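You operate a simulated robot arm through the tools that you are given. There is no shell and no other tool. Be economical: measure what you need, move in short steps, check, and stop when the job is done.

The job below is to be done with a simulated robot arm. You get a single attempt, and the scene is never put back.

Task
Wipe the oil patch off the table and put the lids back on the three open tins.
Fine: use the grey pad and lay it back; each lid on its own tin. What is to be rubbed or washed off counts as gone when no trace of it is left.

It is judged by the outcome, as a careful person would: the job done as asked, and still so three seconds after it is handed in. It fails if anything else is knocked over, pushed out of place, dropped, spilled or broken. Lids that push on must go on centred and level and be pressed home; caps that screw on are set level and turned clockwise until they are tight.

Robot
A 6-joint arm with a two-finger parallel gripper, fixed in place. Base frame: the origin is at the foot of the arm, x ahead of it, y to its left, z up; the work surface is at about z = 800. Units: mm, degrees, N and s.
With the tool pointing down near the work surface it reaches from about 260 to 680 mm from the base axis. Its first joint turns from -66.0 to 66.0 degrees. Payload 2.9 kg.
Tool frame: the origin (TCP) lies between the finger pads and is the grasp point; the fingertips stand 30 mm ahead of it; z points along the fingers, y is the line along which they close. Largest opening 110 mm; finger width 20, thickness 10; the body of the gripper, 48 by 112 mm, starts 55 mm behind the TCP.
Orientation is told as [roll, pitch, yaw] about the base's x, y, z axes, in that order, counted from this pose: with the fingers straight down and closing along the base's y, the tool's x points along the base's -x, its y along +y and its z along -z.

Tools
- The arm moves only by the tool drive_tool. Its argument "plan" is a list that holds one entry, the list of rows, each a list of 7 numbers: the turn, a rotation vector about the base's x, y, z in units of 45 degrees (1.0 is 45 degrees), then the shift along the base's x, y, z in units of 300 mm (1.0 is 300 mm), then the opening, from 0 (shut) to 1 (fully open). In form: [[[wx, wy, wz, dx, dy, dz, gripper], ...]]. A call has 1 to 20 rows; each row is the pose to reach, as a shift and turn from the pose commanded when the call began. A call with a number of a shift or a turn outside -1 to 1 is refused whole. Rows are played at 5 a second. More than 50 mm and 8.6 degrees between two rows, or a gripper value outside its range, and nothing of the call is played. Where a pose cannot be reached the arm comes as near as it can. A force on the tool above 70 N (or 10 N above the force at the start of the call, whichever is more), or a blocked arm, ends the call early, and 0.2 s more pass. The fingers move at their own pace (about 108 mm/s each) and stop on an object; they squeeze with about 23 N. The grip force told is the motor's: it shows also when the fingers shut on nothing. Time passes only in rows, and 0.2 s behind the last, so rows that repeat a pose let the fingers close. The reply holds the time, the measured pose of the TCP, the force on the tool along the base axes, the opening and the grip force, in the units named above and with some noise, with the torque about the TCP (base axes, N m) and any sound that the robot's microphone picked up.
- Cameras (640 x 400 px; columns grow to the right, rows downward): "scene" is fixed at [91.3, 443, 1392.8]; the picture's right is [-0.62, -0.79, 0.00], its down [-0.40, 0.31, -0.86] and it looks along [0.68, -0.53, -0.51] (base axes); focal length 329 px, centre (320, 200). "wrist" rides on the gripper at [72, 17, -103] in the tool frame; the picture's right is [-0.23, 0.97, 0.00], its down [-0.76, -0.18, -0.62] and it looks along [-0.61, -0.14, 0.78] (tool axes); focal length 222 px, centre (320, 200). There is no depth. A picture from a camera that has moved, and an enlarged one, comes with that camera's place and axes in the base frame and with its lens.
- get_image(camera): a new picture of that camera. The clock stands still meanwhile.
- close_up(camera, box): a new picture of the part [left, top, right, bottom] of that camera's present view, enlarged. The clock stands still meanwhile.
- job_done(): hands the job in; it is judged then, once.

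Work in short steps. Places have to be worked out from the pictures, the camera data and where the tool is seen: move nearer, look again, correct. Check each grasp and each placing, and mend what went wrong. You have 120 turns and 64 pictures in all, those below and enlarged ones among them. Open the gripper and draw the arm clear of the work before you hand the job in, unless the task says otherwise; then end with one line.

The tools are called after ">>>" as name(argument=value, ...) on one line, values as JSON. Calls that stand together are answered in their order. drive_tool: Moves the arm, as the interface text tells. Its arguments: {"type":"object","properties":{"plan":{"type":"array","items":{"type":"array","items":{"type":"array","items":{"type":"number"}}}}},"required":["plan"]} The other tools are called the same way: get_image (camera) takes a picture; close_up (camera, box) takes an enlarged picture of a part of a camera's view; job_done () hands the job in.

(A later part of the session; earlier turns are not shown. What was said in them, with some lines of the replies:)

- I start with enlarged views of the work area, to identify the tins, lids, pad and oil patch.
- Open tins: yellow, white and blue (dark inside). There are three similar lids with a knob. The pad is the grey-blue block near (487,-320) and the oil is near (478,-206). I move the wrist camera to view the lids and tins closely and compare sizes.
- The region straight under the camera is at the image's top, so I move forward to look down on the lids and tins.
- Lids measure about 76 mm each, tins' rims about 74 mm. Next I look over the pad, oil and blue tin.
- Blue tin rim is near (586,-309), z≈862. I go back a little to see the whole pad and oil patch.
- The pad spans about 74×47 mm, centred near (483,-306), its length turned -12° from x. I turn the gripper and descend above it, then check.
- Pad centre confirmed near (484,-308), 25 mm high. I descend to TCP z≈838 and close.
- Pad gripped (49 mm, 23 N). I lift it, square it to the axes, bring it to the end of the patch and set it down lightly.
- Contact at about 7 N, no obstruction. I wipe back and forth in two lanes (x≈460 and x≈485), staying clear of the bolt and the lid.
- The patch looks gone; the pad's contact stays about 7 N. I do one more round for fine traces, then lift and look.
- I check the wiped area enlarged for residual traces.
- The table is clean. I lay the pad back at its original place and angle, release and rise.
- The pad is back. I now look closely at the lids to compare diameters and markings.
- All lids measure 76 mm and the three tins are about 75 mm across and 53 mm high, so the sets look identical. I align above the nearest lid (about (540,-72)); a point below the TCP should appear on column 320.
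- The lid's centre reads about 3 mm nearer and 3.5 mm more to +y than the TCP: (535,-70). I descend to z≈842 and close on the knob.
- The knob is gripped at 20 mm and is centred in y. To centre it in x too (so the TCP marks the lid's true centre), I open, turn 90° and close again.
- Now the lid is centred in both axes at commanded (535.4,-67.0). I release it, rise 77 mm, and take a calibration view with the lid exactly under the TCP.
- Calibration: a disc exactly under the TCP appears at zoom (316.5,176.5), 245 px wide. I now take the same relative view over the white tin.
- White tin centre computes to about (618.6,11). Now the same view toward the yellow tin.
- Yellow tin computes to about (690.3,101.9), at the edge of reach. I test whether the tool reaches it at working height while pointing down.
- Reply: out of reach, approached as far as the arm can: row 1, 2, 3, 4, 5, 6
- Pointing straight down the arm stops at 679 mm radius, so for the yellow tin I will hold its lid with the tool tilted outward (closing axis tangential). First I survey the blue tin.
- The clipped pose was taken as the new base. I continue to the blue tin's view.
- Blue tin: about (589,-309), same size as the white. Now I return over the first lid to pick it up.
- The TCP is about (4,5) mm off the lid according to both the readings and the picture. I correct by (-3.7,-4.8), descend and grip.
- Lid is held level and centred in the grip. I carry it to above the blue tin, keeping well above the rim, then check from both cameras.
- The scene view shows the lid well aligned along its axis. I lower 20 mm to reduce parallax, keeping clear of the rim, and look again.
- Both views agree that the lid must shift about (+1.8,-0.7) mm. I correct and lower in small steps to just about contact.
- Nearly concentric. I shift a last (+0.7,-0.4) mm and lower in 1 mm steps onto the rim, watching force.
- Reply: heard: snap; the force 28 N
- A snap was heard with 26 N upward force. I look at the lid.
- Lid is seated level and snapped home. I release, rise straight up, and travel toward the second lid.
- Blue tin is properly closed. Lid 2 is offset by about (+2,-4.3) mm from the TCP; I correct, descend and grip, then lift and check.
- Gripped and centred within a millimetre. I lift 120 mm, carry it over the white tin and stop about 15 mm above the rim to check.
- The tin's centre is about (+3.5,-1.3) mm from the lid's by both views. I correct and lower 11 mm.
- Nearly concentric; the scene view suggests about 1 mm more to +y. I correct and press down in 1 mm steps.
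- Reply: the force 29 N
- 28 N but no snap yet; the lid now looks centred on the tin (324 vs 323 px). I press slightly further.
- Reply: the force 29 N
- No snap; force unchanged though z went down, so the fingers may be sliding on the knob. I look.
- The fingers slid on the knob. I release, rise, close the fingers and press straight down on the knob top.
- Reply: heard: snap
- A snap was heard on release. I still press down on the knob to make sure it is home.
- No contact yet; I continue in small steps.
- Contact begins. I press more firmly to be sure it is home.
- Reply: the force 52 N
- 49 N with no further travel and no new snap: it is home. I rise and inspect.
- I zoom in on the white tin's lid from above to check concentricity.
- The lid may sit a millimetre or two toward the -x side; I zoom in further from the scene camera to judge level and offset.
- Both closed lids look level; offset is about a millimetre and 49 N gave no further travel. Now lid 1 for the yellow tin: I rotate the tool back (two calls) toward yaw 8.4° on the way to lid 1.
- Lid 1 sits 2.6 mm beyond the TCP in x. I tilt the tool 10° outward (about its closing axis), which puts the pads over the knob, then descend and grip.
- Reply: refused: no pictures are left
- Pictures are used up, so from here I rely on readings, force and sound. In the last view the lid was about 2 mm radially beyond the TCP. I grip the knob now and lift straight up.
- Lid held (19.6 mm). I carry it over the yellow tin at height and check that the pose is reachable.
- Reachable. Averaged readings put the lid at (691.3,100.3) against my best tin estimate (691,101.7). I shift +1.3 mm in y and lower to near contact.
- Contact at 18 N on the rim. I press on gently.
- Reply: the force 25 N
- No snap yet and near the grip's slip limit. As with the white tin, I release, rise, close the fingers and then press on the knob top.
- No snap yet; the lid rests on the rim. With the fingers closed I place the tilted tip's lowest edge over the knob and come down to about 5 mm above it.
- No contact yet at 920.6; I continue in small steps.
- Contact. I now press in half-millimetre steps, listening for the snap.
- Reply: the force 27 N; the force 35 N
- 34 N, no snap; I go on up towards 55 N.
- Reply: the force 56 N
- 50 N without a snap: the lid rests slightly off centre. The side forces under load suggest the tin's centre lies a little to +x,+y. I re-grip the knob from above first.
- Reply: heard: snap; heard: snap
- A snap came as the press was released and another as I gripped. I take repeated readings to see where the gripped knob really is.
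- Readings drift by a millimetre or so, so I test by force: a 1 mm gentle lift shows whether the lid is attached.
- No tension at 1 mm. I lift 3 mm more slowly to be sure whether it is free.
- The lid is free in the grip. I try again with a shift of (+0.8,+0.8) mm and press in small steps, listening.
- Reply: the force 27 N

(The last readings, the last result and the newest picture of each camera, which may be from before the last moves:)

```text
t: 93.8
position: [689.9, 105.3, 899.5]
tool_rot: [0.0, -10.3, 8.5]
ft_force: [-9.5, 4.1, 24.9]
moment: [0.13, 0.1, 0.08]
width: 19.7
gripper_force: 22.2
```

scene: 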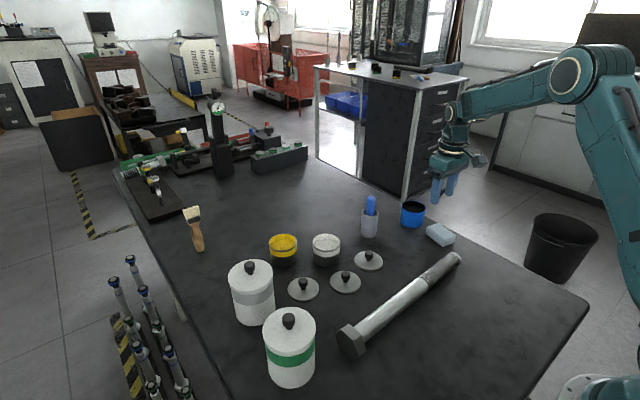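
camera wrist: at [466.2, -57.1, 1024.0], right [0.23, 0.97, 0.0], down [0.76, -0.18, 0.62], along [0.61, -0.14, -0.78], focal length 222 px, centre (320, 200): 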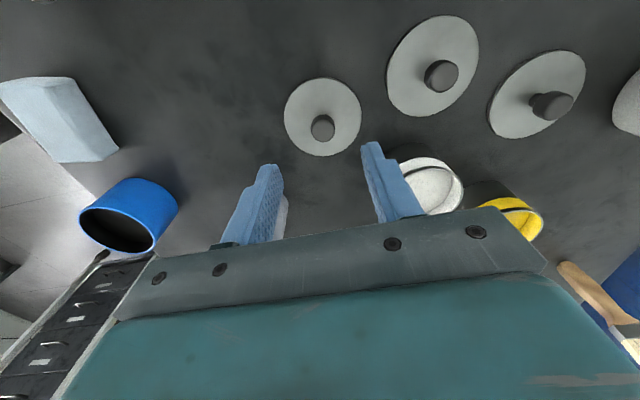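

No snap; the tool is pushed to +y at full load. I ease to about 10 N and slide the lid in small steps to +y.

>>> drive_tool(plan=[[[0, 0, 0, 0, 0, 0.005, 0.1], [0, 0, 0, 0, 0.002, 0.004, 0.1], [0, 0, 0, 0, 0.004, 0.004, 0.1]]])

>>> drive_tool(plan=[[[0, 0, 0, 0, 0, -0.002, 0.1], [0, 0, 0, 0, 0, -0.004, 0.1]]])

```text
t: 94.6
position: [689.6, 104.4, 901.4]
tool_rot: [0.0, -10.1, 8.5]
ft_force: [-0.3, 5.4, 17.5]
moment: [0.16, -0.31, 0.07]
width: 19.7
gripper_force: 22.8
```

```text
t: 95.2
position: [689.1, 104.3, 898.6]
tool_rot: [0.1, -10.2, 8.4]
ft_force: [-7.4, 0.3, 26.4]
moment: [-0.01, 0.18, 0.06]
width: 19.5
gripper_force: 23.0
```

Side force in y has vanished now (0.3 N), suggesting it is centred. I release gently here, listening.

>>> drive_tool(plan=[[[0, 0, 0, 0, 0, 0.003, 0.1], [0, 0, 0, 0, 0, 0.006, 0.3], [0, 0, 0, 0, 0, 0.008, 0.45], [0, 0, 0, 0, 0, 0.01, 0.45]]])

>>> drive_tool(plan=[[[0, 0, 0, 0, 0, 0.11, 0.45], [0, 0, 0, 0, 0, 0.22, 0.45], [0, 0, 0, 0, 0, 0.22, 0], [0, 0, 0, 0, 0, 0.22, 0], [0, 0, 0, 0, 0, 0.22, 0], [0, 0, 0, 0.013, 0.002, 0.15, 0], [0, 0, 0, 0.013, 0.002, 0.1, 0], [0, 0, 0, 0.013, 0.002, 0.085, 0]]])

```text
t: 96.2
position: [689.2, 105.4, 900.1]
tool_rot: [-0.1, -9.8, 8.3]
ft_force: [-0.5, 0.4, -0.1]
moment: [-0.01, 0.0, 0.0]
width: 49.7
gripper_force: 0.0
```

```text
t: 98.0
position: [694.0, 104.3, 927.2]
tool_rot: [0.1, -10.1, 8.3]
ft_force: [0.4, 0.7, -0.4]
moment: [-0.03, 0.0, 0.0]
width: 0.0
gripper_force: 23.0
```

I now descend on the knob top in small steps.

>>> drive_tool(plan=[[[0, 0, 0, 0, 0, -0.008, 0], [0, 0, 0, 0, 0, -0.015, 0], [0, 0, 0, 0, 0, -0.02, 0], [0, 0, 0, 0, 0, -0.023, 0]]])

>>> drive_tool(plan=[[[0, 0, 0, 0, 0, -0.003, 0], [0, 0, 0, 0, 0, -0.006, 0]]])

>>> drive_tool(plan=[[[0, 0, 0, 0, 0, -0.003, 0], [0, 0, 0, 0, 0, -0.006, 0]]])

```text
t: 99.0
position: [693.4, 107.0, 919.6]
tool_rot: [0.0, -10.1, 8.4]
ft_force: [-0.5, 0.4, 1.2]
moment: [0.03, 0.03, -0.03]
width: 0.0
gripper_force: 22.8
```

```text
t: 99.6
position: [692.7, 106.1, 919.6]
tool_rot: [0.0, -10.1, 8.5]
ft_force: [-2.0, 2.7, 9.1]
moment: [0.05, 0.09, 0.01]
width: 0.0
gripper_force: 23.2
```

```text
t: 100.2
position: [692.5, 105.6, 917.7]
tool_rot: [0.0, -10.2, 8.5]
ft_force: [-6.6, 2.3, 21.7]
moment: [0.04, 0.23, -0.07]
width: 0.1
gripper_force: 23.1
```

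Contact at the same height as before; pressing on in steps.

>>> drive_tool(plan=[[[0, 0, 0, 0, 0, -0.003, 0], [0, 0, 0, 0, 0, -0.006, 0]]])

>>> drive_tool(plan=[[[0, 0, 0, 0, 0, -0.003, 0], [0, 0, 0, 0, 0, -0.006, 0]]])

```text
t: 100.8
position: [692.9, 106.0, 917.5]
tool_rot: [-0.1, -10.1, 8.5]
ft_force: [-10.7, 2.9, 30.6]
moment: [0.06, 0.47, -0.01]
width: 0.0
gripper_force: 22.8
```

```text
t: 101.4
position: [693.3, 105.9, 917.9]
tool_rot: [0.0, -10.6, 8.5]
ft_force: [-15.4, 1.7, 38.3]
moment: [0.05, 0.58, -0.02]
width: 0.2
gripper_force: 23.0
```

No snap at 38 N, with a side force of -15 N from the arm's give. I relieve it by backing x slightly, then press more.

>>> drive_tool(plan=[[[0, 0, 0, -0.003, 0, 0, 0], [0, 0, 0, -0.006, 0, 0, 0]]])

>>> drive_tool(plan=[[[0, 0, 0, 0, 0, -0.004, 0], [0, 0, 0, 0, 0, -0.008, 0], [0, 0, 0, 0, 0, -0.008, 0]]])

```text
t: 102.0
position: [695.1, 106.8, 919.4]
tool_rot: [0.0, -10.8, 8.5]
ft_force: [-2.0, 7.0, 32.3]
moment: [0.22, 0.13, -0.12]
width: 0.1
gripper_force: 23.2
```

```text
t: 102.8
position: [695.3, 105.8, 918.8]
tool_rot: [0.1, -10.9, 8.6]
ft_force: [-4.5, 6.6, 39.9]
moment: [0.16, 0.29, 0.01]
width: 0.0
gripper_force: 23.2
```

Side force is small now at 40 N. I press up to about 60 N.

>>> drive_tool(plan=[[[0, 0, 0, 0, 0, -0.003, 0], [0, 0, 0, 0, 0, -0.006, 0], [0, 0, 0, 0, 0, -0.006, 0]]])

>>> drive_tool(plan=[[[0, 0, 0, 0, 0, -0.003, 0], [0, 0, 0, 0, 0, -0.005, 0], [0, 0, 0, 0, 0, -0.005, 0]]])

```text
t: 103.6
position: [693.3, 105.3, 918.1]
tool_rot: [0.0, -11.0, 8.5]
ft_force: [-11.7, 7.4, 48.0]
moment: [0.21, 0.55, 0.0]
width: 0.0
gripper_force: 23.5
```

```text
t: 104.4
position: [694.7, 104.1, 919.0]
tool_rot: [0.0, -11.2, 8.4]
ft_force: [-13.7, -0.5, 52.1]
moment: [-0.02, 0.68, 0.04]
width: 0.3
gripper_force: 23.2
```

No snap at 52 N. I ease the load slowly and listen, as before.

>>> drive_tool(plan=[[[0, 0, 0, 0, 0, 0.006, 0], [0, 0, 0, 0, 0, 0.012, 0], [0, 0, 0, 0, 0, 0.02, 0], [0, 0, 0, 0, 0, 0.03, 0]]])

>>> drive_tool(plan=[[[0, 0, 0, 0, 0, 0.03, 0], [0, 0, 0, 0, 0, 0.08, 0], [0, 0, 0, 0, 0, 0.11, 0]]])

```text
t: 105.4
position: [693.3, 105.9, 918.9]
tool_rot: [0.0, -10.4, 8.4]
ft_force: [9.8, -1.2, 21.1]
moment: [-0.04, -0.19, 0.04]
width: 0.1
gripper_force: 22.5
```

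```text
t: 106.2
position: [691.0, 103.9, 946.6]
tool_rot: [0.0, -9.9, 8.5]
ft_force: [-0.5, -0.3, -0.3]
moment: [-0.02, 0.02, -0.02]
width: 0.0
gripper_force: 22.9
```

Likely the lid sits off to +y now. I re-grip the knob (open, descend, close) to retry nearer the earlier spot.

>>> drive_tool(plan=[[[0, 0, 0, -0.007, -0.002, 0, 0.45], [0, 0, 0, -0.007, -0.002, 0, 0.45], [0, 0, 0, -0.007, -0.002, 0, 0.45], [0, 0, 0, -0.007, -0.002, -0.08, 0.45], [0, 0, 0, -0.007, -0.002, -0.13, 0.45], [0, 0, 0, -0.007, -0.002, -0.155, 0.45]]])

>>> drive_tool(plan=[[[0, 0, 0, 0, 0, 0, 0.3], [0, 0, 0, 0, 0, 0, 0.1], [0, 0, 0, 0, 0, 0, 0.1], [0, 0, 0, 0, 0, 0, 0.1]]])

>>> drive_tool(plan=[[[0, 0, 0, 0, 0, 0.003, 0.1], [0, 0, 0, 0, 0, 0.006, 0.1], [0, 0, 0, 0, 0, 0.009, 0.1], [0, 0, 0, 0, 0, 0.009, 0.1]]])

>>> drive_tool(plan=[[[0, 0, 0, 0, 0, 0, 0.1], [0, 0, 0, 0, 0, 0, 0.1]]])

```text
t: 107.6
position: [689.8, 104.2, 901.7]
tool_rot: [0.0, -9.8, 8.3]
ft_force: [0.0, 0.1, 0.6]
moment: [-0.01, 0.04, -0.02]
width: 49.7
gripper_force: 0.1
```

```text
t: 108.6
position: [689.7, 105.3, 901.4]
tool_rot: [0.1, -9.9, 8.4]
ft_force: [-0.1, -0.5, 0.2]
moment: [-0.03, -0.02, -0.03]
width: 19.6
gripper_force: 22.5
```

```text
t: 109.6
position: [689.6, 104.2, 904.9]
tool_rot: [0.0, -10.0, 8.3]
ft_force: [-0.1, -0.9, -0.3]
moment: [-0.02, -0.01, -0.01]
width: 19.4
gripper_force: 22.9
```

```text
t: 110.2
position: [689.8, 103.5, 904.7]
tool_rot: [0.1, -10.0, 8.4]
ft_force: [-0.6, -0.5, -0.2]
moment: [0.0, -0.02, 0.03]
width: 19.7
gripper_force: 23.1
```

Free in the grip. Trial: shift -2 mm in y, press to about 20 N.

>>> drive_tool(plan=[[[0, 0, 0, 0, -0.0067, 0, 0.1], [0, 0, 0, 0, -0.0067, -0.008, 0.1], [0, 0, 0, 0, -0.0067, -0.014, 0.1], [0, 0, 0, 0, -0.0067, -0.018, 0.1], [0, 0, 0, 0, -0.0067, -0.0215, 0.1], [0, 0, 0, 0, -0.0067, -0.0215, 0.1]]])

>>> drive_tool(plan=[[[0, 0, 0, 0, 0, 0.002, 0.1], [0, 0, 0, 0, 0, 0.004, 0.1]]])

```text
t: 111.6
position: [690.2, 102.4, 900.5]
tool_rot: [0.0, -10.3, 8.5]
ft_force: [-5.6, 3.3, 21.5]
moment: [0.02, 0.44, 0.03]
width: 19.6
gripper_force: 22.7
```

```text
t: 112.2
position: [690.3, 101.3, 902.7]
tool_rot: [0.0, -10.3, 8.6]
ft_force: [3.6, 2.4, 17.9]
moment: [0.06, -0.13, 0.09]
width: 19.4
gripper_force: 23.0
```

Side and moment readings suggest the press in-grip is uneven. I will release the lid here and press it evenly instead with both open fingertips on the lid disc, either side of the knob.

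>>> drive_tool(plan=[[[0, 0, 0, 0, 0, 0.004, 0.1], [0, 0, 0, 0, 0, 0.006, 0.3], [0, 0, 0, 0, 0, 0.006, 0.45], [0, 0, 0, 0, 0, 0.006, 0.45]]])

>>> drive_tool(plan=[[[0, 0, 0, 0.012, 0.002, -0.01, 0.45], [0, 0, 0, 0.012, 0.002, -0.018, 0.45], [0, 0, 0, 0.012, 0.002, -0.022, 0.45], [0, 0, 0, 0.012, 0.002, -0.026, 0.45]]])

```text
t: 113.2
position: [688.4, 103.9, 900.3]
tool_rot: [-0.1, -9.9, 8.3]
ft_force: [0.3, 0.4, 0.5]
moment: [-0.04, 0.02, 0.0]
width: 49.4
gripper_force: 0.2
```

```text
t: 114.2
position: [693.6, 102.0, 892.9]
tool_rot: [0.1, -10.0, 8.4]
ft_force: [-2.7, -1.4, 3.8]
moment: [-0.02, 0.09, 0.01]
width: 49.6
gripper_force: 0.1
```

Both tips touch the disc (4 N). I press down in steps, listening.

>>> drive_tool(plan=[[[0, 0, 0, 0, 0, -0.004, 0.45], [0, 0, 0, 0, 0, -0.008, 0.45], [0, 0, 0, 0, 0, -0.012, 0.45]]])

```text
t: 115.0
position: [693.1, 103.2, 892.0]
tool_rot: [0.0, -10.3, 8.2]
ft_force: [-0.6, -5.5, 23.3]
moment: [-0.26, 0.11, 0.07]
width: 49.6
gripper_force: 0.0
```

>>> drive_tool(plan=[[[0, 0, 0, 0, 0, -0.004, 0.45], [0, 0, 0, 0, 0, -0.008, 0.45], [0, 0, 0, 0, 0, -0.012, 0.45]]])

```text
t: 115.8
position: [693.8, 102.3, 893.0]
tool_rot: [0.0, -10.4, 8.4]
ft_force: [-9.9, -6.7, 37.6]
moment: [-0.3, 0.39, -0.12]
width: 49.7
gripper_force: 0.1
```

Now 38 N, well balanced, no snap; a little more up to about 55 N.

>>> drive_tool(plan=[[[0, 0, 0, 0, 0, -0.004, 0.45], [0, 0, 0, 0, 0, -0.008, 0.45], [0, 0, 0, 0, 0, -0.012, 0.45], [0, 0, 0, 0, 0, -0.012, 0.45]]])

```text
t: 116.8
position: [694.5, 103.2, 892.4]
tool_rot: [0.1, -10.8, 8.5]
ft_force: [-19.8, -8.0, 49.6]
moment: [-0.37, 0.81, 0.0]
width: 49.5
gripper_force: 0.1
```

No snap at 50 N. I ease to about 20 N, listening, which also slides the lid slightly inward.

>>> drive_tool(plan=[[[0, 0, 0, 0, 0, 0.008, 0.45], [0, 0, 0, 0, 0, 0.016, 0.45], [0, 0, 0, 0, 0, 0.022, 0.45]]])

>>> drive_tool(plan=[[[0, 0, 0, 0, 0, 0.008, 0.45], [0, 0, 0, 0, 0, 0.03, 0.45], [0, 0, 0, 0, 0, 0.06, 0.45]]])

```text
t: 117.6
position: [695.2, 103.3, 892.6]
tool_rot: [-0.1, -10.6, 8.5]
ft_force: [10.1, 1.8, 21.4]
moment: [-0.04, -0.27, 0.02]
width: 49.5
gripper_force: 0.1
```

```text
t: 118.4
position: [693.3, 102.6, 906.5]
tool_rot: [0.0, -9.8, 8.4]
ft_force: [-0.4, 0.3, 0.1]
moment: [-0.01, -0.01, 0.0]
width: 49.8
gripper_force: 0.1
```

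No snap. I will re-grip at the earlier spot and, under a moderate 15 N load, slide the lid slowly in x while listening.

>>> drive_tool(plan=[[[0, 0, 0, -0.006, -0.001, 0, 0.45], [0, 0, 0, -0.012, -0.002, -0.01, 0.45], [0, 0, 0, -0.012, -0.002, -0.019, 0.45], [0, 0, 0, -0.012, -0.002, -0.019, 0.3], [0, 0, 0, -0.012, -0.002, -0.019, 0.1], [0, 0, 0, -0.012, -0.002, -0.019, 0.1], [0, 0, 0, -0.012, -0.002, -0.019, 0.1]]])

>>> drive_tool(plan=[[[0, 0, 0, 0, 0, -0.004, 0.1], [0, 0, 0, 0, 0, -0.008, 0.1], [0, 0, 0, 0, 0, -0.01, 0.1]]])

```text
t: 120.0
position: [688.7, 103.4, 902.1]
tool_rot: [-0.1, -10.0, 8.4]
ft_force: [0.5, 0.1, 0.4]
moment: [0.02, -0.02, 0.0]
width: 19.0
gripper_force: 22.6
```

```text
t: 120.8
position: [689.7, 104.3, 899.6]
tool_rot: [0.0, -10.2, 8.5]
ft_force: [-4.1, 2.5, 18.5]
moment: [0.0, 0.39, 0.05]
width: 19.1
gripper_force: 22.9
```

18 N load. I sweep the lid slowly inward (-x).

>>> drive_tool(plan=[[[0, 0, 0, -0.002, 0, 0, 0.1], [0, 0, 0, -0.004, 0, 0, 0.1], [0, 0, 0, -0.006, 0, 0, 0.1]]])

```text
t: 121.6
position: [688.4, 103.7, 899.4]
tool_rot: [0.0, -10.3, 8.4]
ft_force: [8.8, 1.1, 19.8]
moment: [0.03, -0.07, 0.03]
width: 19.1
gripper_force: 23.2
```

No snap yet. The load sits on the inner side, so I level slightly (+0.7°) and continue the sweep.

>>> drive_tool(plan=[[[-0.0023, 0.0155, 0, 0, 0, 0, 0.1], [-0.0023, 0.0155, 0, -0.002, 0, 0, 0.1], [-0.0023, 0.0155, 0, -0.004, 0, 0, 0.1], [-0.0023, 0.0155, 0, -0.006, 0, 0, 0.1]]])

```text
t: 122.6
position: [686.9, 102.1, 898.6]
tool_rot: [0.0, -9.6, 8.5]
ft_force: [7.9, 3.0, 18.0]
moment: [0.13, -0.11, 0.02]
width: 19.3
gripper_force: 23.5
```

No snap. Re-working the survey relative to the white tin puts the yellow tin's centre about (+1,-1.5) mm from the first placing. I lift the lid 3 mm, move there, and press again.

>>> drive_tool(plan=[[[0.0023, -0.0155, 0, 0, 0, 0.006, 0.1], [0.0023, -0.0155, 0, 0, 0, 0.014, 0.1], [0.0023, -0.0155, 0, 0.0065, -0.0025, 0.014, 0.1], [0.0023, -0.0155, 0, 0.0127, -0.005, 0.014, 0.1], [0.0023, -0.0155, 0, 0.0127, -0.005, 0.008, 0.1], [0.0023, -0.0155, 0, 0.0127, -0.005, 0.004, 0.1], [0.0023, -0.0155, 0, 0.0127, -0.005, 0.0, 0.1]]])

>>> drive_tool(plan=[[[0, 0, 0, -0.001, 0, -0.0015, 0.1], [0, 0, 0, -0.002, 0, -0.003, 0.1], [0, 0, 0, -0.002, 0, -0.003, 0.1]]])

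```text
t: 124.2
position: [688.6, 101.7, 900.1]
tool_rot: [-0.1, -10.1, 8.4]
ft_force: [-3.8, -3.3, 10.6]
moment: [-0.09, 0.57, 0.08]
width: 19.4
gripper_force: 23.3
```

```text
t: 125.0
position: [689.0, 100.5, 900.0]
tool_rot: [0.0, -10.3, 8.4]
ft_force: [6.0, -1.5, 14.4]
moment: [0.03, 0.11, 0.02]
width: 19.2
gripper_force: 23.1
```

The lid touches with its inner edge first, so it is tilted in the grip. I release it to lie flat and press with the two tips on the disc.

>>> drive_tool(plan=[[[0, 0, 0, 0.001, 0, 0.003, 0.1], [0, 0, 0, 0.001, 0, 0.006, 0.3], [0, 0, 0, 0.001, 0, 0.008, 0.45], [0, 0, 0, 0.001, 0, 0.01, 0.45]]])

>>> drive_tool(plan=[[[0, 0, 0, 0.012, 0.002, -0.008, 0.45], [0, 0, 0, 0.012, 0.002, -0.018, 0.45], [0, 0, 0, 0.012, 0.002, -0.024, 0.45], [0, 0, 0, 0.012, 0.002, -0.03, 0.45]]])

>>> drive_tool(plan=[[[0, 0, 0, 0, 0, -0.005, 0.45], [0, 0, 0, -0.001, 0, -0.01, 0.45], [0, 0, 0, -0.002, 0, -0.014, 0.45]]])

```text
t: 126.0
position: [689.4, 100.6, 899.7]
tool_rot: [0.0, -9.9, 8.4]
ft_force: [0.1, -0.3, 0.3]
moment: [0.0, 0.0, 0.02]
width: 49.7
gripper_force: 0.1
```

```text
t: 127.0
position: [691.8, 102.4, 893.6]
tool_rot: [0.0, -10.1, 8.4]
ft_force: [-4.9, 1.0, 7.6]
moment: [-0.01, 0.15, -0.02]
width: 49.5
gripper_force: 0.0
```

```text
t: 127.8
position: [693.7, 102.6, 893.0]
tool_rot: [0.0, -10.6, 8.4]
ft_force: [-5.9, -1.5, 30.5]
moment: [-0.08, 0.29, 0.02]
width: 49.2
gripper_force: 0.0
```

Balanced 30 N, and the lid now sits about 1 mm lower than before, so it is nearer the centre. I press on to about 50 N.

>>> drive_tool(plan=[[[0, 0, 0, -0.001, 0, -0.004, 0.45], [0, 0, 0, -0.002, 0, -0.008, 0.45], [0, 0, 0, -0.003, 0, -0.012, 0.45], [0, 0, 0, -0.003, 0, -0.012, 0.45]]])

>>> drive_tool(plan=[[[0, 0, 0, -0.002, 0, -0.004, 0.45], [0, 0, 0, -0.003, 0, -0.007, 0.45], [0, 0, 0, -0.003, 0, -0.007, 0.45]]])

```text
t: 128.8
position: [693.7, 102.4, 892.5]
tool_rot: [0.0, -10.8, 8.6]
ft_force: [-11.7, 2.1, 41.1]
moment: [0.05, 0.52, -0.01]
width: 49.7
gripper_force: 0.1
```

```text
t: 129.6
position: [694.1, 101.1, 892.1]
tool_rot: [0.0, -11.0, 8.4]
ft_force: [-4.0, -0.6, 44.1]
moment: [-0.1, 0.31, 0.01]
width: 49.4
gripper_force: 0.1
```

44 N without a snap. Under this load I nudge y by small steps in both directions, listening.

>>> drive_tool(plan=[[[0, 0, 0, 0, -0.003, 0.004, 0.45], [0, 0, 0, 0, -0.006, 0.004, 0.45], [0, 0, 0, 0, -0.009, 0.004, 0.45]]])

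>>> drive_tool(plan=[[[0, 0, 0, 0, 0.003, 0, 0.45], [0, 0, 0, 0, 0.006, 0, 0.45], [0, 0, 0, 0, 0.009, 0, 0.45], [0, 0, 0, 0, 0.012, 0, 0.45]]])

```text
t: 130.4
position: [693.0, 101.2, 891.8]
tool_rot: [0.1, -11.0, 8.7]
ft_force: [1.7, 12.5, 40.4]
moment: [0.39, 0.13, -0.16]
width: 49.2
gripper_force: 0.0
```

```text
t: 131.4
position: [694.0, 101.3, 892.6]
tool_rot: [0.0, -10.9, 8.2]
ft_force: [-3.7, 3.6, 41.4]
moment: [0.1, 0.25, 0.09]
width: 49.5
gripper_force: 0.0
```

Still no snap, so I change method: I will centre tin and lid to the same tool line by touch. I use a gentle squeeze of the tin body, then of the knob, along two crossed directions, tool tilted about its closing axis. First I rise and turn to direction A.

>>> drive_tool(plan=[[[0, 0, 0, 0, 0, 0.03, 0.45], [0, 0, 0, 0, 0, 0.08, 0.45], [0, 0, 0, 0, 0, 0.18, 0.45], [0, 0, 0, 0, 0, 0.28, 0.45]]])

>>> drive_tool(plan=[[[0.0098, -0.0163, 0.1666, -0.001, -0.003, 0, 0.6], [0.0195, -0.0326, 0.3331, -0.002, -0.006, 0, 0.7], [0.0293, -0.0489, 0.4997, -0.003, -0.009, 0, 0.8], [0.039, -0.0652, 0.6662, -0.004, -0.012, 0, 0.93], [0.0488, -0.0815, 0.8328, -0.005, -0.0145, 0, 0.93], [0.0585, -0.0978, 0.9993, -0.005, -0.0167, 0, 0.93], [0.0585, -0.0978, 0.9993, -0.005, -0.0167, -0.09, 0.93], [0.0585, -0.0978, 0.9993, -0.005, -0.0167, -0.18, 0.93]]])

```text
t: 132.4
position: [692.4, 102.5, 968.1]
tool_rot: [0.0, -9.9, 8.4]
ft_force: [1.3, -0.5, -0.8]
moment: [0.01, 0.0, 0.02]
width: 49.4
gripper_force: 0.0
```

```text
t: 134.2
position: [690.2, 97.4, 912.4]
tool_rot: [0.0, -14.9, 53.5]
ft_force: [0.0, 0.0, 0.6]
moment: [0.02, 0.0, 0.0]
width: 102.2
gripper_force: 0.1
out of reach, approached as far as the arm can: row 6
```

Orientation A reached. I descend around the tin to TCP z≈860, fingers 102 mm apart.

>>> drive_tool(plan=[[[0, 0, 0, 0, 0, -0.04, 0.93], [0, 0, 0, 0, 0, -0.08, 0.93], [0, 0, 0, 0, 0, -0.12, 0.93], [0, 0, 0, 0, 0, -0.15, 0.93], [0, 0, 0, 0, 0, -0.17, 0.93]]])

```text
t: 135.4
position: [689.0, 97.5, 861.0]
tool_rot: [0.0, -14.9, 53.4]
ft_force: [0.7, 0.3, 0.2]
moment: [0.0, 0.0, -0.02]
width: 102.4
gripper_force: 0.0
```

Free descent. I close progressively onto the tin body.

>>> drive_tool(plan=[[[0, 0, 0, 0, 0, 0, 0.82], [0, 0, 0, 0, 0, 0, 0.76], [0, 0, 0, 0, 0, 0, 0.73], [0, 0, 0, 0, 0, 0, 0.71], [0, 0, 0, 0, 0, 0, 0.69], [0, 0, 0, 0, 0, 0, 0.67], [0, 0, 0, 0, 0, 0, 0.65]]])

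```text
t: 137.0
position: [689.8, 97.8, 861.9]
tool_rot: [0.0, -15.0, 53.4]
ft_force: [0.0, 0.3, -0.4]
moment: [0.03, 0.01, 0.0]
width: 73.3
gripper_force: 23.2
```

Tin body held at 73.3 mm, no side force: it is aligned in direction A. I open, rise 40 mm and close on the knob along the same line.

>>> drive_tool(plan=[[[0, 0, 0, 0, 0, 0, 0.75], [0, 0, 0, 0, 0, 0, 0.93], [0, 0, 0, 0, 0, 0, 0.93], [0, 0, 0, 0, 0, 0.07, 0.93], [0, 0, 0, 0, 0, 0.133, 0.93], [0, 0, 0, 0, 0, 0.133, 0.6], [0, 0, 0, 0, 0, 0.133, 0.35]]])

>>> drive_tool(plan=[[[0, 0, 0, 0, 0, 0, 0.27], [0, 0, 0, 0, 0, 0, 0.23], [0, 0, 0, 0, 0, 0, 0.2], [0, 0, 0, 0, 0, 0, 0.17], [0, 0, 0, 0, 0, 0, 0.14], [0, 0, 0, 0, 0, 0, 0.14]]])

```text
t: 138.6
position: [689.1, 98.0, 902.6]
tool_rot: [0.1, -15.1, 53.4]
ft_force: [-0.4, -0.1, 0.0]
moment: [0.0, -0.01, 0.01]
width: 38.6
gripper_force: 0.1
```

```text
t: 140.0
position: [689.6, 97.9, 901.3]
tool_rot: [0.0, -15.0, 53.4]
ft_force: [-0.3, 0.9, -0.3]
moment: [0.03, 0.03, -0.01]
width: 19.8
gripper_force: 22.9
```

Lid aligned in direction A too. I open, rise, and turn -90° to direction B in two steps.

>>> drive_tool(plan=[[[0, 0, 0, 0, 0, 0, 0.3], [0, 0, 0, 0, 0, 0, 0.45], [0, 0, 0, 0, 0, 0.06, 0.45], [0, 0, 0, 0, 0, 0.11, 0.6], [0, 0, -0.17, -0.001, 0.003, 0.11, 0.7], [0, 0, -0.34, -0.001, 0.005, 0.11, 0.8], [0, 0, -0.51, -0.002, 0.007, 0.11, 0.93], [0, 0, -0.68, -0.002, 0.009, 0.11, 0.93], [0, 0, -0.85, -0.002, 0.01, 0.11, 0.93], [0, 0, -1.0, -0.002, 0.011, 0.11, 0.93]]])

>>> drive_tool(plan=[[[0, 0, -0.17, 0, 0.002, 0, 0.93], [0, 0, -0.34, -0.001, 0.004, 0, 0.93], [0, 0, -0.51, -0.001, 0.006, 0, 0.93], [0, 0, -0.68, -0.001, 0.008, 0, 0.93], [0, 0, -0.85, -0.001, 0.009, 0, 0.93], [0, 0, -1.0, -0.0013, 0.0103, 0, 0.93], [0, 0, -1.0, -0.0013, 0.0103, 0, 0.93]]])

```text
t: 142.2
position: [687.9, 100.6, 934.9]
tool_rot: [0.0, -15.0, 8.3]
ft_force: [0.4, 0.1, -0.4]
moment: [0.01, 0.02, 0.0]
width: 102.2
gripper_force: 0.1
```

```text
t: 143.8
position: [688.9, 104.4, 935.6]
tool_rot: [0.0, -14.9, -36.5]
ft_force: [0.5, -0.2, 0.4]
moment: [0.01, 0.02, 0.0]
width: 102.3
gripper_force: 0.2
```

Direction B reached, clear of the white tin by calculation (about 17 mm). I descend and close progressively on the tin body.

>>> drive_tool(plan=[[[0, 0, 0, 0, 0, -0.06, 0.93], [0, 0, 0, 0, 0, -0.12, 0.93], [0, 0, 0, 0, 0, -0.17, 0.93], [0, 0, 0, 0, 0, -0.21, 0.93], [0, 0, 0, 0, 0, -0.243, 0.93]]])

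>>> drive_tool(plan=[[[0, 0, 0, 0, 0, 0, 0.82], [0, 0, 0, 0, 0, 0, 0.76], [0, 0, 0, 0, 0, 0, 0.73], [0, 0, 0, 0, 0, 0, 0.71], [0, 0, 0, 0, 0, 0, 0.69], [0, 0, 0, 0, 0, 0, 0.67], [0, 0, 0, 0, 0, 0, 0.65]]])

```text
t: 145.0
position: [687.8, 102.9, 863.0]
tool_rot: [0.1, -14.9, -36.6]
ft_force: [-0.8, 0.5, 0.1]
moment: [-0.02, 0.0, 0.02]
width: 102.2
gripper_force: 0.0
```

```text
t: 146.6
position: [687.0, 104.1, 863.0]
tool_rot: [0.0, -15.1, -36.7]
ft_force: [-0.1, -2.4, 0.0]
moment: [-0.11, 0.14, 0.02]
width: 78.2
gripper_force: 23.2
```

In direction B the fingers stopped at 78 mm: the lid's edge protrudes there, so the lid is off along B by some millimetres. I open, rise and centre the knob along B first.

>>> drive_tool(plan=[[[0, 0, 0, 0, 0, 0, 0.78], [0, 0, 0, 0, 0, 0, 0.93], [0, 0, 0, 0, 0, 0, 0.93], [0, 0, 0, 0, 0, 0.07, 0.93], [0, 0, 0, 0, 0, 0.133, 0.93], [0, 0, 0, 0, 0, 0.133, 0.7], [0, 0, 0, 0, 0, 0.133, 0.5], [0, 0, 0, 0, 0, 0.133, 0.42]]])

>>> drive_tool(plan=[[[0, 0, 0, 0, 0, 0, 0.34], [0, 0, 0, 0, 0, 0, 0.3], [0, 0, 0, 0, 0, 0, 0.26], [0, 0, 0, 0, 0, 0, 0.22], [0, 0, 0, 0, 0, 0, 0.18], [0, 0, 0, 0, 0, 0, 0.14], [0, 0, 0, 0, 0, 0, 0.14]]])

```text
t: 148.4
position: [687.5, 104.0, 902.2]
tool_rot: [0.0, -14.9, -36.6]
ft_force: [-0.8, -0.2, 0.1]
moment: [-0.01, -0.02, 0.0]
width: 46.1
gripper_force: 0.1
```

```text
t: 150.0
position: [688.0, 104.5, 902.2]
tool_rot: [-0.1, -15.0, -36.6]
ft_force: [-0.6, -0.1, 0.8]
moment: [0.0, 0.02, 0.02]
width: 19.8
gripper_force: 23.1
```

Knob centred along B. I open, go down and squeeze the tin body again.

>>> drive_tool(plan=[[[0, 0, 0, 0, 0, 0, 0.3], [0, 0, 0, 0, 0, 0, 0.5], [0, 0, 0, 0, 0, 0, 0.75], [0, 0, 0, 0, 0, 0, 0.93], [0, 0, 0, 0, 0, 0, 0.93], [0, 0, 0, 0, 0, -0.06, 0.93], [0, 0, 0, 0, 0, -0.11, 0.93], [0, 0, 0, 0, 0, -0.14, 0.93]]])

>>> drive_tool(plan=[[[0, 0, 0, 0, 0, 0, 0.82], [0, 0, 0, 0, 0, 0, 0.76], [0, 0, 0, 0, 0, 0, 0.73], [0, 0, 0, 0, 0, 0, 0.71], [0, 0, 0, 0, 0, 0, 0.69], [0, 0, 0, 0, 0, 0, 0.67], [0, 0, 0, 0, 0, 0, 0.65]]])

```text
t: 151.8
position: [687.6, 103.4, 860.8]
tool_rot: [0.0, -15.0, -36.6]
ft_force: [-0.8, 0.0, -0.3]
moment: [-0.01, -0.01, 0.03]
width: 102.5
gripper_force: 0.0
heard: snap
```

```text
t: 153.4
position: [686.7, 104.2, 861.6]
tool_rot: [0.0, -15.0, -36.7]
ft_force: [0.3, 0.2, 1.0]
moment: [0.03, -0.02, -0.03]
width: 78.3
gripper_force: 22.8
```

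A snap was heard as the knob was released after both alignments, and the squeeze is now balanced with no side force. I open, rise, and press on the disc with both tips to verify height and seat.

>>> drive_tool(plan=[[[0, 0, 0, 0, 0, 0, 0.78], [0, 0, 0, 0, 0, 0, 0.93], [0, 0, 0, 0, 0, 0, 0.93], [0, 0, 0, 0, 0, 0.06, 0.93], [0, 0, 0, 0, 0, 0.12, 0.93], [0, 0, 0, 0.004, -0.003, 0.12, 0.7], [0, 0, 0, 0.004, -0.003, 0.12, 0.45], [0, 0, 0, 0.004, -0.003, 0.12, 0.45]]])

>>> drive_tool(plan=[[[0, 0, 0, 0, 0, -0.005, 0.45], [0, 0, 0, 0, 0, -0.01, 0.45], [0, 0, 0, 0, 0, -0.015, 0.45]]])

>>> drive_tool(plan=[[[0, 0, 0, 0, 0, -0.003, 0.45], [0, 0, 0, 0, 0, -0.006, 0.45]]])

```text
t: 155.2
position: [689.0, 102.3, 895.4]
tool_rot: [0.1, -15.1, -36.6]
ft_force: [-0.5, 0.0, -0.9]
moment: [0.02, -0.01, -0.01]
width: 49.6
gripper_force: 0.0
```

```text
t: 156.0
position: [689.6, 102.2, 892.9]
tool_rot: [0.2, -15.1, -36.7]
ft_force: [-5.0, -2.3, 11.1]
moment: [-0.16, 0.23, -0.02]
width: 50.0
gripper_force: 0.3
```

```text
t: 156.6
position: [689.2, 103.0, 893.1]
tool_rot: [0.5, -15.2, -36.7]
ft_force: [-11.5, -4.8, 33.3]
moment: [-0.52, 0.68, -0.18]
width: 50.0
gripper_force: 1.1
```

33 N with contact about 1 mm lower than at first. I press a bit more.

>>> drive_tool(plan=[[[0, 0, 0, 0, 0, -0.002, 0.45], [0, 0, 0, 0, 0, -0.005, 0.45], [0, 0, 0, 0, 0, -0.005, 0.45]]])

>>> drive_tool(plan=[[[0, 0, 0, 0, 0, 0.005, 0.45], [0, 0, 0, 0, 0, 0.012, 0.45], [0, 0, 0, 0, 0, 0.03, 0.45], [0, 0, 0, -0.004, 0.003, 0.04, 0.45]]])

```text
t: 157.4
position: [689.6, 102.5, 893.1]
tool_rot: [0.4, -15.3, -36.7]
ft_force: [-12.5, -3.1, 37.8]
moment: [-0.59, 0.86, -0.15]
width: 50.7
gripper_force: 1.5
```

```text
t: 158.4
position: [685.7, 104.5, 897.9]
tool_rot: [-0.2, -14.8, -36.5]
ft_force: [-0.6, 0.3, 0.3]
moment: [-0.01, -0.03, 0.02]
width: 49.5
gripper_force: 0.0
```

No new snap, which fits a lid already home. I test gently: grip the knob on the same line and lift 1 mm, watching for tension.

>>> drive_tool(plan=[[[0, 0, 0, 0, 0, 0, 0.34], [0, 0, 0, 0, 0, 0, 0.28], [0, 0, 0, 0, 0, 0, 0.22], [0, 0, 0, 0, 0, 0, 0.18], [0, 0, 0, 0, 0, 0, 0.14], [0, 0, 0, 0, 0, 0, 0.14]]])

>>> drive_tool(plan=[[[0, 0, 0, 0, 0, 0.0015, 0.14], [0, 0, 0, 0, 0, 0.003, 0.14]]])

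>>> drive_tool(plan=[[[0, 0, 0, 0, 0, 0, 0.14]]])

```text
t: 159.8
position: [688.0, 103.2, 899.7]
tool_rot: [0.0, -15.0, -36.5]
ft_force: [-0.4, -0.1, 0.4]
moment: [0.0, -0.02, -0.02]
width: 19.9
gripper_force: 22.9
heard: snap
```

```text
t: 160.4
position: [687.0, 104.3, 901.0]
tool_rot: [0.0, -15.0, -36.5]
ft_force: [0.3, 0.1, -0.3]
moment: [-0.01, 0.0, 0.01]
width: 19.5
gripper_force: 22.6
```

```text
t: 160.8
position: [687.4, 103.4, 901.3]
tool_rot: [0.0, -15.0, -36.6]
ft_force: [-0.1, -0.1, -0.4]
moment: [0.0, 0.01, -0.03]
width: 19.7
gripper_force: 23.2
```

The pattern is clear: it snaps on when released centred and snaps off when I grip it. I lower the 1 mm, release here and listen.

>>> drive_tool(plan=[[[0, 0, 0, 0, 0, -0.003, 0.14], [0, 0, 0, 0, 0, -0.005, 0.14], [0, 0, 0, 0, 0, -0.005, 0.14]]])

>>> drive_tool(plan=[[[0, 0, 0, 0, 0, 0.001, 0.3], [0, 0, 0, 0, 0, 0.002, 0.45], [0, 0, 0, 0, 0, 0.002, 0.45]]])

```text
t: 161.6
position: [687.3, 104.1, 900.5]
tool_rot: [0.1, -15.1, -36.6]
ft_force: [-2.7, -0.1, 6.9]
moment: [-0.01, 0.08, 0.08]
width: 19.8
gripper_force: 22.9
```

```text
t: 162.4
position: [687.9, 105.2, 900.9]
tool_rot: [0.0, -15.0, -36.6]
ft_force: [0.1, 0.5, 0.1]
moment: [0.0, 0.0, 0.0]
width: 49.6
gripper_force: 0.0
heard: snap
```

Snap on release. Without gripping again, I rise, close the fingers and press centrally on the knob top to be sure it is home.

>>> drive_tool(plan=[[[0, 0, 0, 0, 0, 0.06, 0.45], [0, 0, 0, 0, 0, 0.12, 0.45], [0, 0, 0, 0.004, -0.003, 0.12, 0], [0, 0, 0, 0.004, -0.003, 0.12, 0], [0, 0, 0, 0.004, -0.003, 0.12, 0], [0, 0, 0, 0.004, -0.003, 0.09, 0], [0, 0, 0, 0.004, -0.003, 0.07, 0]]])

>>> drive_tool(plan=[[[0, 0, 0, 0, 0, -0.005, 0], [0, 0, 0, 0, 0, -0.01, 0], [0, 0, 0, 0, 0, -0.015, 0], [0, 0, 0, 0, 0, -0.02, 0]]])

```text
t: 164.0
position: [688.6, 102.4, 919.9]
tool_rot: [0.1, -15.0, -36.6]
ft_force: [-0.7, -1.0, -0.3]
moment: [0.03, 0.02, -0.01]
width: 0.0
gripper_force: 23.4
```

```text
t: 165.0
position: [690.8, 102.8, 919.6]
tool_rot: [0.4, -15.3, -36.8]
ft_force: [-10.8, -3.4, 31.2]
moment: [-0.09, 0.4, 0.02]
width: 0.0
gripper_force: 23.2
```

>>> drive_tool(plan=[[[0, 0, 0, -0.002, 0, -0.004, 0], [0, 0, 0, -0.004, 0, -0.008, 0], [0, 0, 0, -0.005, 0, -0.012, 0], [0, 0, 0, -0.005, 0, -0.012, 0]]])

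>>> drive_tool(plan=[[[0, 0, 0, 0, 0, 0.006, 0], [0, 0, 0, 0, 0, 0.015, 0], [0, 0, 0, 0, 0, 0.03, 0], [0, 0, 0, 0, 0, 0.05, 0]]])

```text
t: 166.0
position: [690.6, 102.8, 919.0]
tool_rot: [0.7, -15.6, -36.8]
ft_force: [3.4, -7.7, 35.0]
moment: [-0.2, -0.05, 0.01]
width: 0.0
gripper_force: 23.2
```

```text
t: 167.0
position: [686.1, 103.7, 923.7]
tool_rot: [-0.3, -14.5, -36.5]
ft_force: [0.3, -0.7, -0.1]
moment: [-0.04, -0.02, 0.03]
width: 0.0
gripper_force: 23.0
```

Re-reading the squeezes: 73.3 mm (A, tin body alone) against 78.3 mm (B) and the one-sided disc load mean the lid still sits about 3 mm off along B, most likely towards +x+y. I re-grip, lift 4 mm, shift 3 mm back along B and set it down.

>>> drive_tool(plan=[[[0, 0, 0, 0.001, 0.003, 0.02, 0.45], [0, 0, 0, 0.001, 0.003, 0.02, 0.45], [0, 0, 0, 0.001, 0.003, 0.02, 0.45], [0, 0, 0, 0.001, 0.003, -0.05, 0.45], [0, 0, 0, 0.001, 0.003, -0.088, 0.45]]])

>>> drive_tool(plan=[[[0, 0, 0, 0, 0, 0, 0.3], [0, 0, 0, 0, 0, 0, 0.22], [0, 0, 0, 0, 0, 0, 0.14], [0, 0, 0, 0, 0, 0, 0.14], [0, 0, 0, 0, 0, 0.007, 0.14], [0, 0, 0, 0, 0, 0.014, 0.14], [0, 0, 0, -0.006, -0.008, 0.014, 0.14], [0, 0, 0, -0.006, -0.008, 0.008, 0.14], [0, 0, 0, -0.006, -0.008, 0.003, 0.14], [0, 0, 0, -0.006, -0.008, -0.001, 0.14]]])

>>> drive_tool(plan=[[[0, 0, 0, 0, 0, -0.003, 0.14], [0, 0, 0, 0, 0, -0.006, 0.14], [0, 0, 0, 0, 0, -0.009, 0.14]]])

```text
t: 168.2
position: [687.4, 105.2, 898.7]
tool_rot: [0.0, -14.9, -36.5]
ft_force: [0.4, 0.3, 0.5]
moment: [0.05, 0.05, 0.0]
width: 49.7
gripper_force: 0.0
```

```text
t: 170.4
position: [687.2, 103.4, 899.4]
tool_rot: [0.1, -15.0, -36.6]
ft_force: [0.1, 0.8, 0.4]
moment: [0.0, -0.01, 0.0]
width: 19.6
gripper_force: 22.8
heard: snap
```

```text
t: 171.2
position: [686.6, 103.2, 899.6]
tool_rot: [0.2, -15.0, -36.6]
ft_force: [-6.7, 0.9, 13.5]
moment: [0.1, 0.21, 0.07]
width: 19.6
gripper_force: 23.3
```

Set down (14 N). I release, then check concentricity by squeezing around the tin on this same line.

>>> drive_tool(plan=[[[0, 0, 0, 0, 0, 0.004, 0.14], [0, 0, 0, 0, 0, 0.008, 0.3], [0, 0, 0, 0, 0, 0.01, 0.5], [0, 0, 0, 0, 0, 0.01, 0.75], [0, 0, 0, 0, 0, 0.01, 0.93], [0, 0, 0, 0, 0, 0.01, 0.93], [0, 0, 0, 0, 0, -0.05, 0.93], [0, 0, 0, 0, 0, -0.1, 0.93], [0, 0, 0, 0, 0, -0.123, 0.93]]])

>>> drive_tool(plan=[[[0, 0, 0, 0, 0, 0, 0.82], [0, 0, 0, 0, 0, 0, 0.78], [0, 0, 0, 0, 0, 0, 0.75], [0, 0, 0, 0, 0, 0, 0.72], [0, 0, 0, 0, 0, 0, 0.7], [0, 0, 0, 0, 0, 0, 0.68], [0, 0, 0, 0, 0, 0, 0.66]]])

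```text
t: 173.2
position: [685.0, 101.4, 859.4]
tool_rot: [0.0, -14.9, -36.7]
ft_force: [0.5, 0.3, 0.2]
moment: [0.02, 0.0, 0.02]
width: 102.3
gripper_force: 0.1
heard: snap
```

```text
t: 174.8
position: [684.6, 99.8, 859.3]
tool_rot: [0.0, -15.0, -36.5]
ft_force: [0.9, 1.8, -0.3]
moment: [-0.02, -0.07, 0.07]
width: 78.4
gripper_force: 23.4
```

Still 78.4 mm and a snap at release here too, so 78.4 is just the lid's own width and it seats at both spots 3 mm apart along B; the best centre is midway. I re-grip, shift 1.5 mm back and set it down there.

>>> drive_tool(plan=[[[0, 0, 0, 0, 0, 0, 0.78], [0, 0, 0, 0, 0, 0, 0.93], [0, 0, 0, 0, 0, 0, 0.93], [0, 0, 0, 0, 0, 0.07, 0.93], [0, 0, 0, 0, 0, 0.132, 0.93], [0, 0, 0, 0, 0, 0.132, 0.6], [0, 0, 0, 0, 0, 0.132, 0.42], [0, 0, 0, 0, 0, 0.132, 0.3], [0, 0, 0, 0, 0, 0.132, 0.22], [0, 0, 0, 0, 0, 0.132, 0.14], [0, 0, 0, 0, 0, 0.132, 0.14]]])

>>> drive_tool(plan=[[[0, 0, 0, 0, 0, 0.007, 0.14], [0, 0, 0, 0, 0, 0.015, 0.14], [0, 0, 0, 0, 0, 0.03, 0.14], [0, 0, 0, 0, 0, 0.03, 0.14]]])

>>> drive_tool(plan=[[[0, 0, 0, 0, 0, 0, 0.14]]])

>>> drive_tool(plan=[[[0, 0, 0, 0, 0, 0, 0.14]]])

```text
t: 177.2
position: [687.0, 101.7, 900.5]
tool_rot: [0.0, -15.1, -36.6]
ft_force: [1.1, -1.9, 0.5]
moment: [-0.01, -0.06, 0.06]
width: 19.5
gripper_force: 23.0
```

```text
t: 178.2
position: [686.3, 101.2, 908.2]
tool_rot: [0.0, -15.0, -36.7]
ft_force: [-0.3, -0.4, -0.2]
moment: [0.0, 0.0, 0.02]
width: 19.8
gripper_force: 23.3
heard: snap
```

```text
t: 178.6
position: [686.2, 101.9, 908.5]
tool_rot: [0.0, -15.1, -36.6]
ft_force: [0.1, -0.1, -0.5]
moment: [0.02, -0.01, 0.03]
width: 19.8
gripper_force: 23.0
```

```text
t: 179.0
position: [686.6, 102.0, 907.0]
tool_rot: [0.0, -15.0, -36.6]
ft_force: [0.4, -0.1, -0.6]
moment: [-0.01, 0.01, 0.0]
width: 19.4
gripper_force: 22.4
```

Very informative: here the grip did not pop it off; it only snapped off on lifting. So this line is well centred. I lower it straight back, press, and listen.

>>> drive_tool(plan=[[[0, 0, 0, 0, 0, -0.015, 0.14], [0, 0, 0, 0, 0, -0.027, 0.14], [0, 0, 0, 0, 0, -0.033, 0.14], [0, 0, 0, 0, 0, -0.037, 0.14], [0, 0, 0, 0, 0, -0.04, 0.14]]])

>>> drive_tool(plan=[[[0, 0, 0, 0, 0, -0.002, 0.14], [0, 0, 0, 0, 0, -0.005, 0.14]]])

```text
t: 180.2
position: [686.1, 102.2, 898.9]
tool_rot: [0.4, -15.3, -36.8]
ft_force: [-6.4, -0.3, 26.3]
moment: [-0.02, 0.08, 0.06]
width: 19.8
gripper_force: 22.6
```

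```text
t: 180.8
position: [686.7, 102.0, 897.1]
tool_rot: [0.3, -15.3, -36.6]
ft_force: [-0.1, -0.4, 26.3]
moment: [-0.05, -0.02, 0.05]
width: 19.6
gripper_force: 23.1
```

26 N, evenly loaded. I ease off and release, listening.

>>> drive_tool(plan=[[[0, 0, 0, 0, 0, 0.003, 0.14], [0, 0, 0, 0, 0, 0.006, 0.3], [0, 0, 0, 0, 0, 0.008, 0.45], [0, 0, 0, 0, 0, 0.01, 0.45]]])

```text
t: 181.8
position: [686.6, 101.0, 897.9]
tool_rot: [-0.1, -14.9, -36.5]
ft_force: [0.6, -0.1, 0.7]
moment: [-0.03, -0.02, -0.01]
width: 49.5
gripper_force: 0.1
heard: snap
```

Snapped on. I rise, close the fingers and press centrally on the knob.

>>> drive_tool(plan=[[[0, 0, 0, 0, 0, 0.06, 0.45], [0, 0, 0, 0, 0, 0.12, 0.45], [0, 0, 0, 0.004, -0.003, 0.12, 0], [0, 0, 0, 0.004, -0.003, 0.12, 0], [0, 0, 0, 0.004, -0.003, 0.12, 0], [0, 0, 0, 0.004, -0.003, 0.09, 0], [0, 0, 0, 0.004, -0.003, 0.073, 0]]])

>>> drive_tool(plan=[[[0, 0, 0, 0, 0, -0.006, 0], [0, 0, 0, -0.001, 0, -0.012, 0], [0, 0, 0, -0.003, 0, -0.018, 0], [0, 0, 0, -0.004, 0, -0.023, 0], [0, 0, 0, -0.005, 0, -0.027, 0]]])

```text
t: 183.4
position: [688.2, 101.2, 921.0]
tool_rot: [0.0, -15.0, -36.5]
ft_force: [-0.5, 0.8, -1.0]
moment: [0.03, 0.04, 0.03]
width: 0.0
gripper_force: 22.9
```

```text
t: 184.6
position: [688.1, 101.7, 918.9]
tool_rot: [0.6, -15.6, -36.8]
ft_force: [-2.8, -5.0, 34.8]
moment: [-0.13, 0.12, -0.01]
width: 0.1
gripper_force: 23.6
```

>>> drive_tool(plan=[[[0, 0, 0, -0.001, 0.001, -0.004, 0], [0, 0, 0, -0.002, 0.002, -0.009, 0], [0, 0, 0, -0.002, 0.002, -0.009, 0]]])

>>> drive_tool(plan=[[[0, 0, 0, 0.002, 0, 0.01, 0], [0, 0, 0, 0.004, 0, 0.02, 0], [0, 0, 0, 0.005, 0, 0.032, 0], [0, 0, 0, 0.005, 0, 0.06, 0], [0, 0, 0, -0.03, 0, 0.12, 0], [0, 0, 0, -0.1, 0, 0.2, 0]]])

```text
t: 185.4
position: [687.1, 101.6, 919.7]
tool_rot: [0.8, -15.5, -36.9]
ft_force: [-4.5, -9.3, 41.4]
moment: [-0.24, 0.14, -0.07]
width: 0.2
gripper_force: 22.9
```

```text
t: 186.8
position: [655.1, 100.4, 968.1]
tool_rot: [-0.1, -14.8, -36.5]
ft_force: [-0.4, -0.7, 0.5]
moment: [0.02, 0.01, -0.05]
width: 0.2
gripper_force: 22.9
```

Seated with 41 N and no further sound. I draw the arm up and clear with the gripper open.

>>> drive_tool(plan=[[[0, 0, 0, 0, 0, 0.12, 0.3], [0, 0, 0, -0.05, 0, 0.25, 0.6], [0, 0, 0, -0.15, -0.05, 0.35, 0.9], [0, 0, 0, -0.28, -0.1, 0.42, 0.9], [0, 0, 0, -0.4, -0.15, 0.45, 0.9], [0, 0, 0, -0.4, -0.15, 0.45, 0.9]]])

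```text
t: 188.2
position: [536.0, 55.6, 1104.6]
tool_rot: [0.0, -15.0, -36.6]
ft_force: [0.6, -0.1, -0.5]
moment: [-0.01, 0.0, -0.01]
width: 98.9
gripper_force: 0.1
```

The arm is clear and the gripper is open; I hand in.

>>> job_done()

```text
The job is handed in.
```

I wiped off the oil, laid the grey pad back and put a lid on each of the three tins, but I couldn't check the yellow tin by eye because I ran out of pictures. Its lid snapped on and held under about 41 N; getting it centred meant squeezing and pressing that tin, which may have moved it a few millimetres. The blue and white lids looked level in the last pictures, about 1–2 mm off centre.
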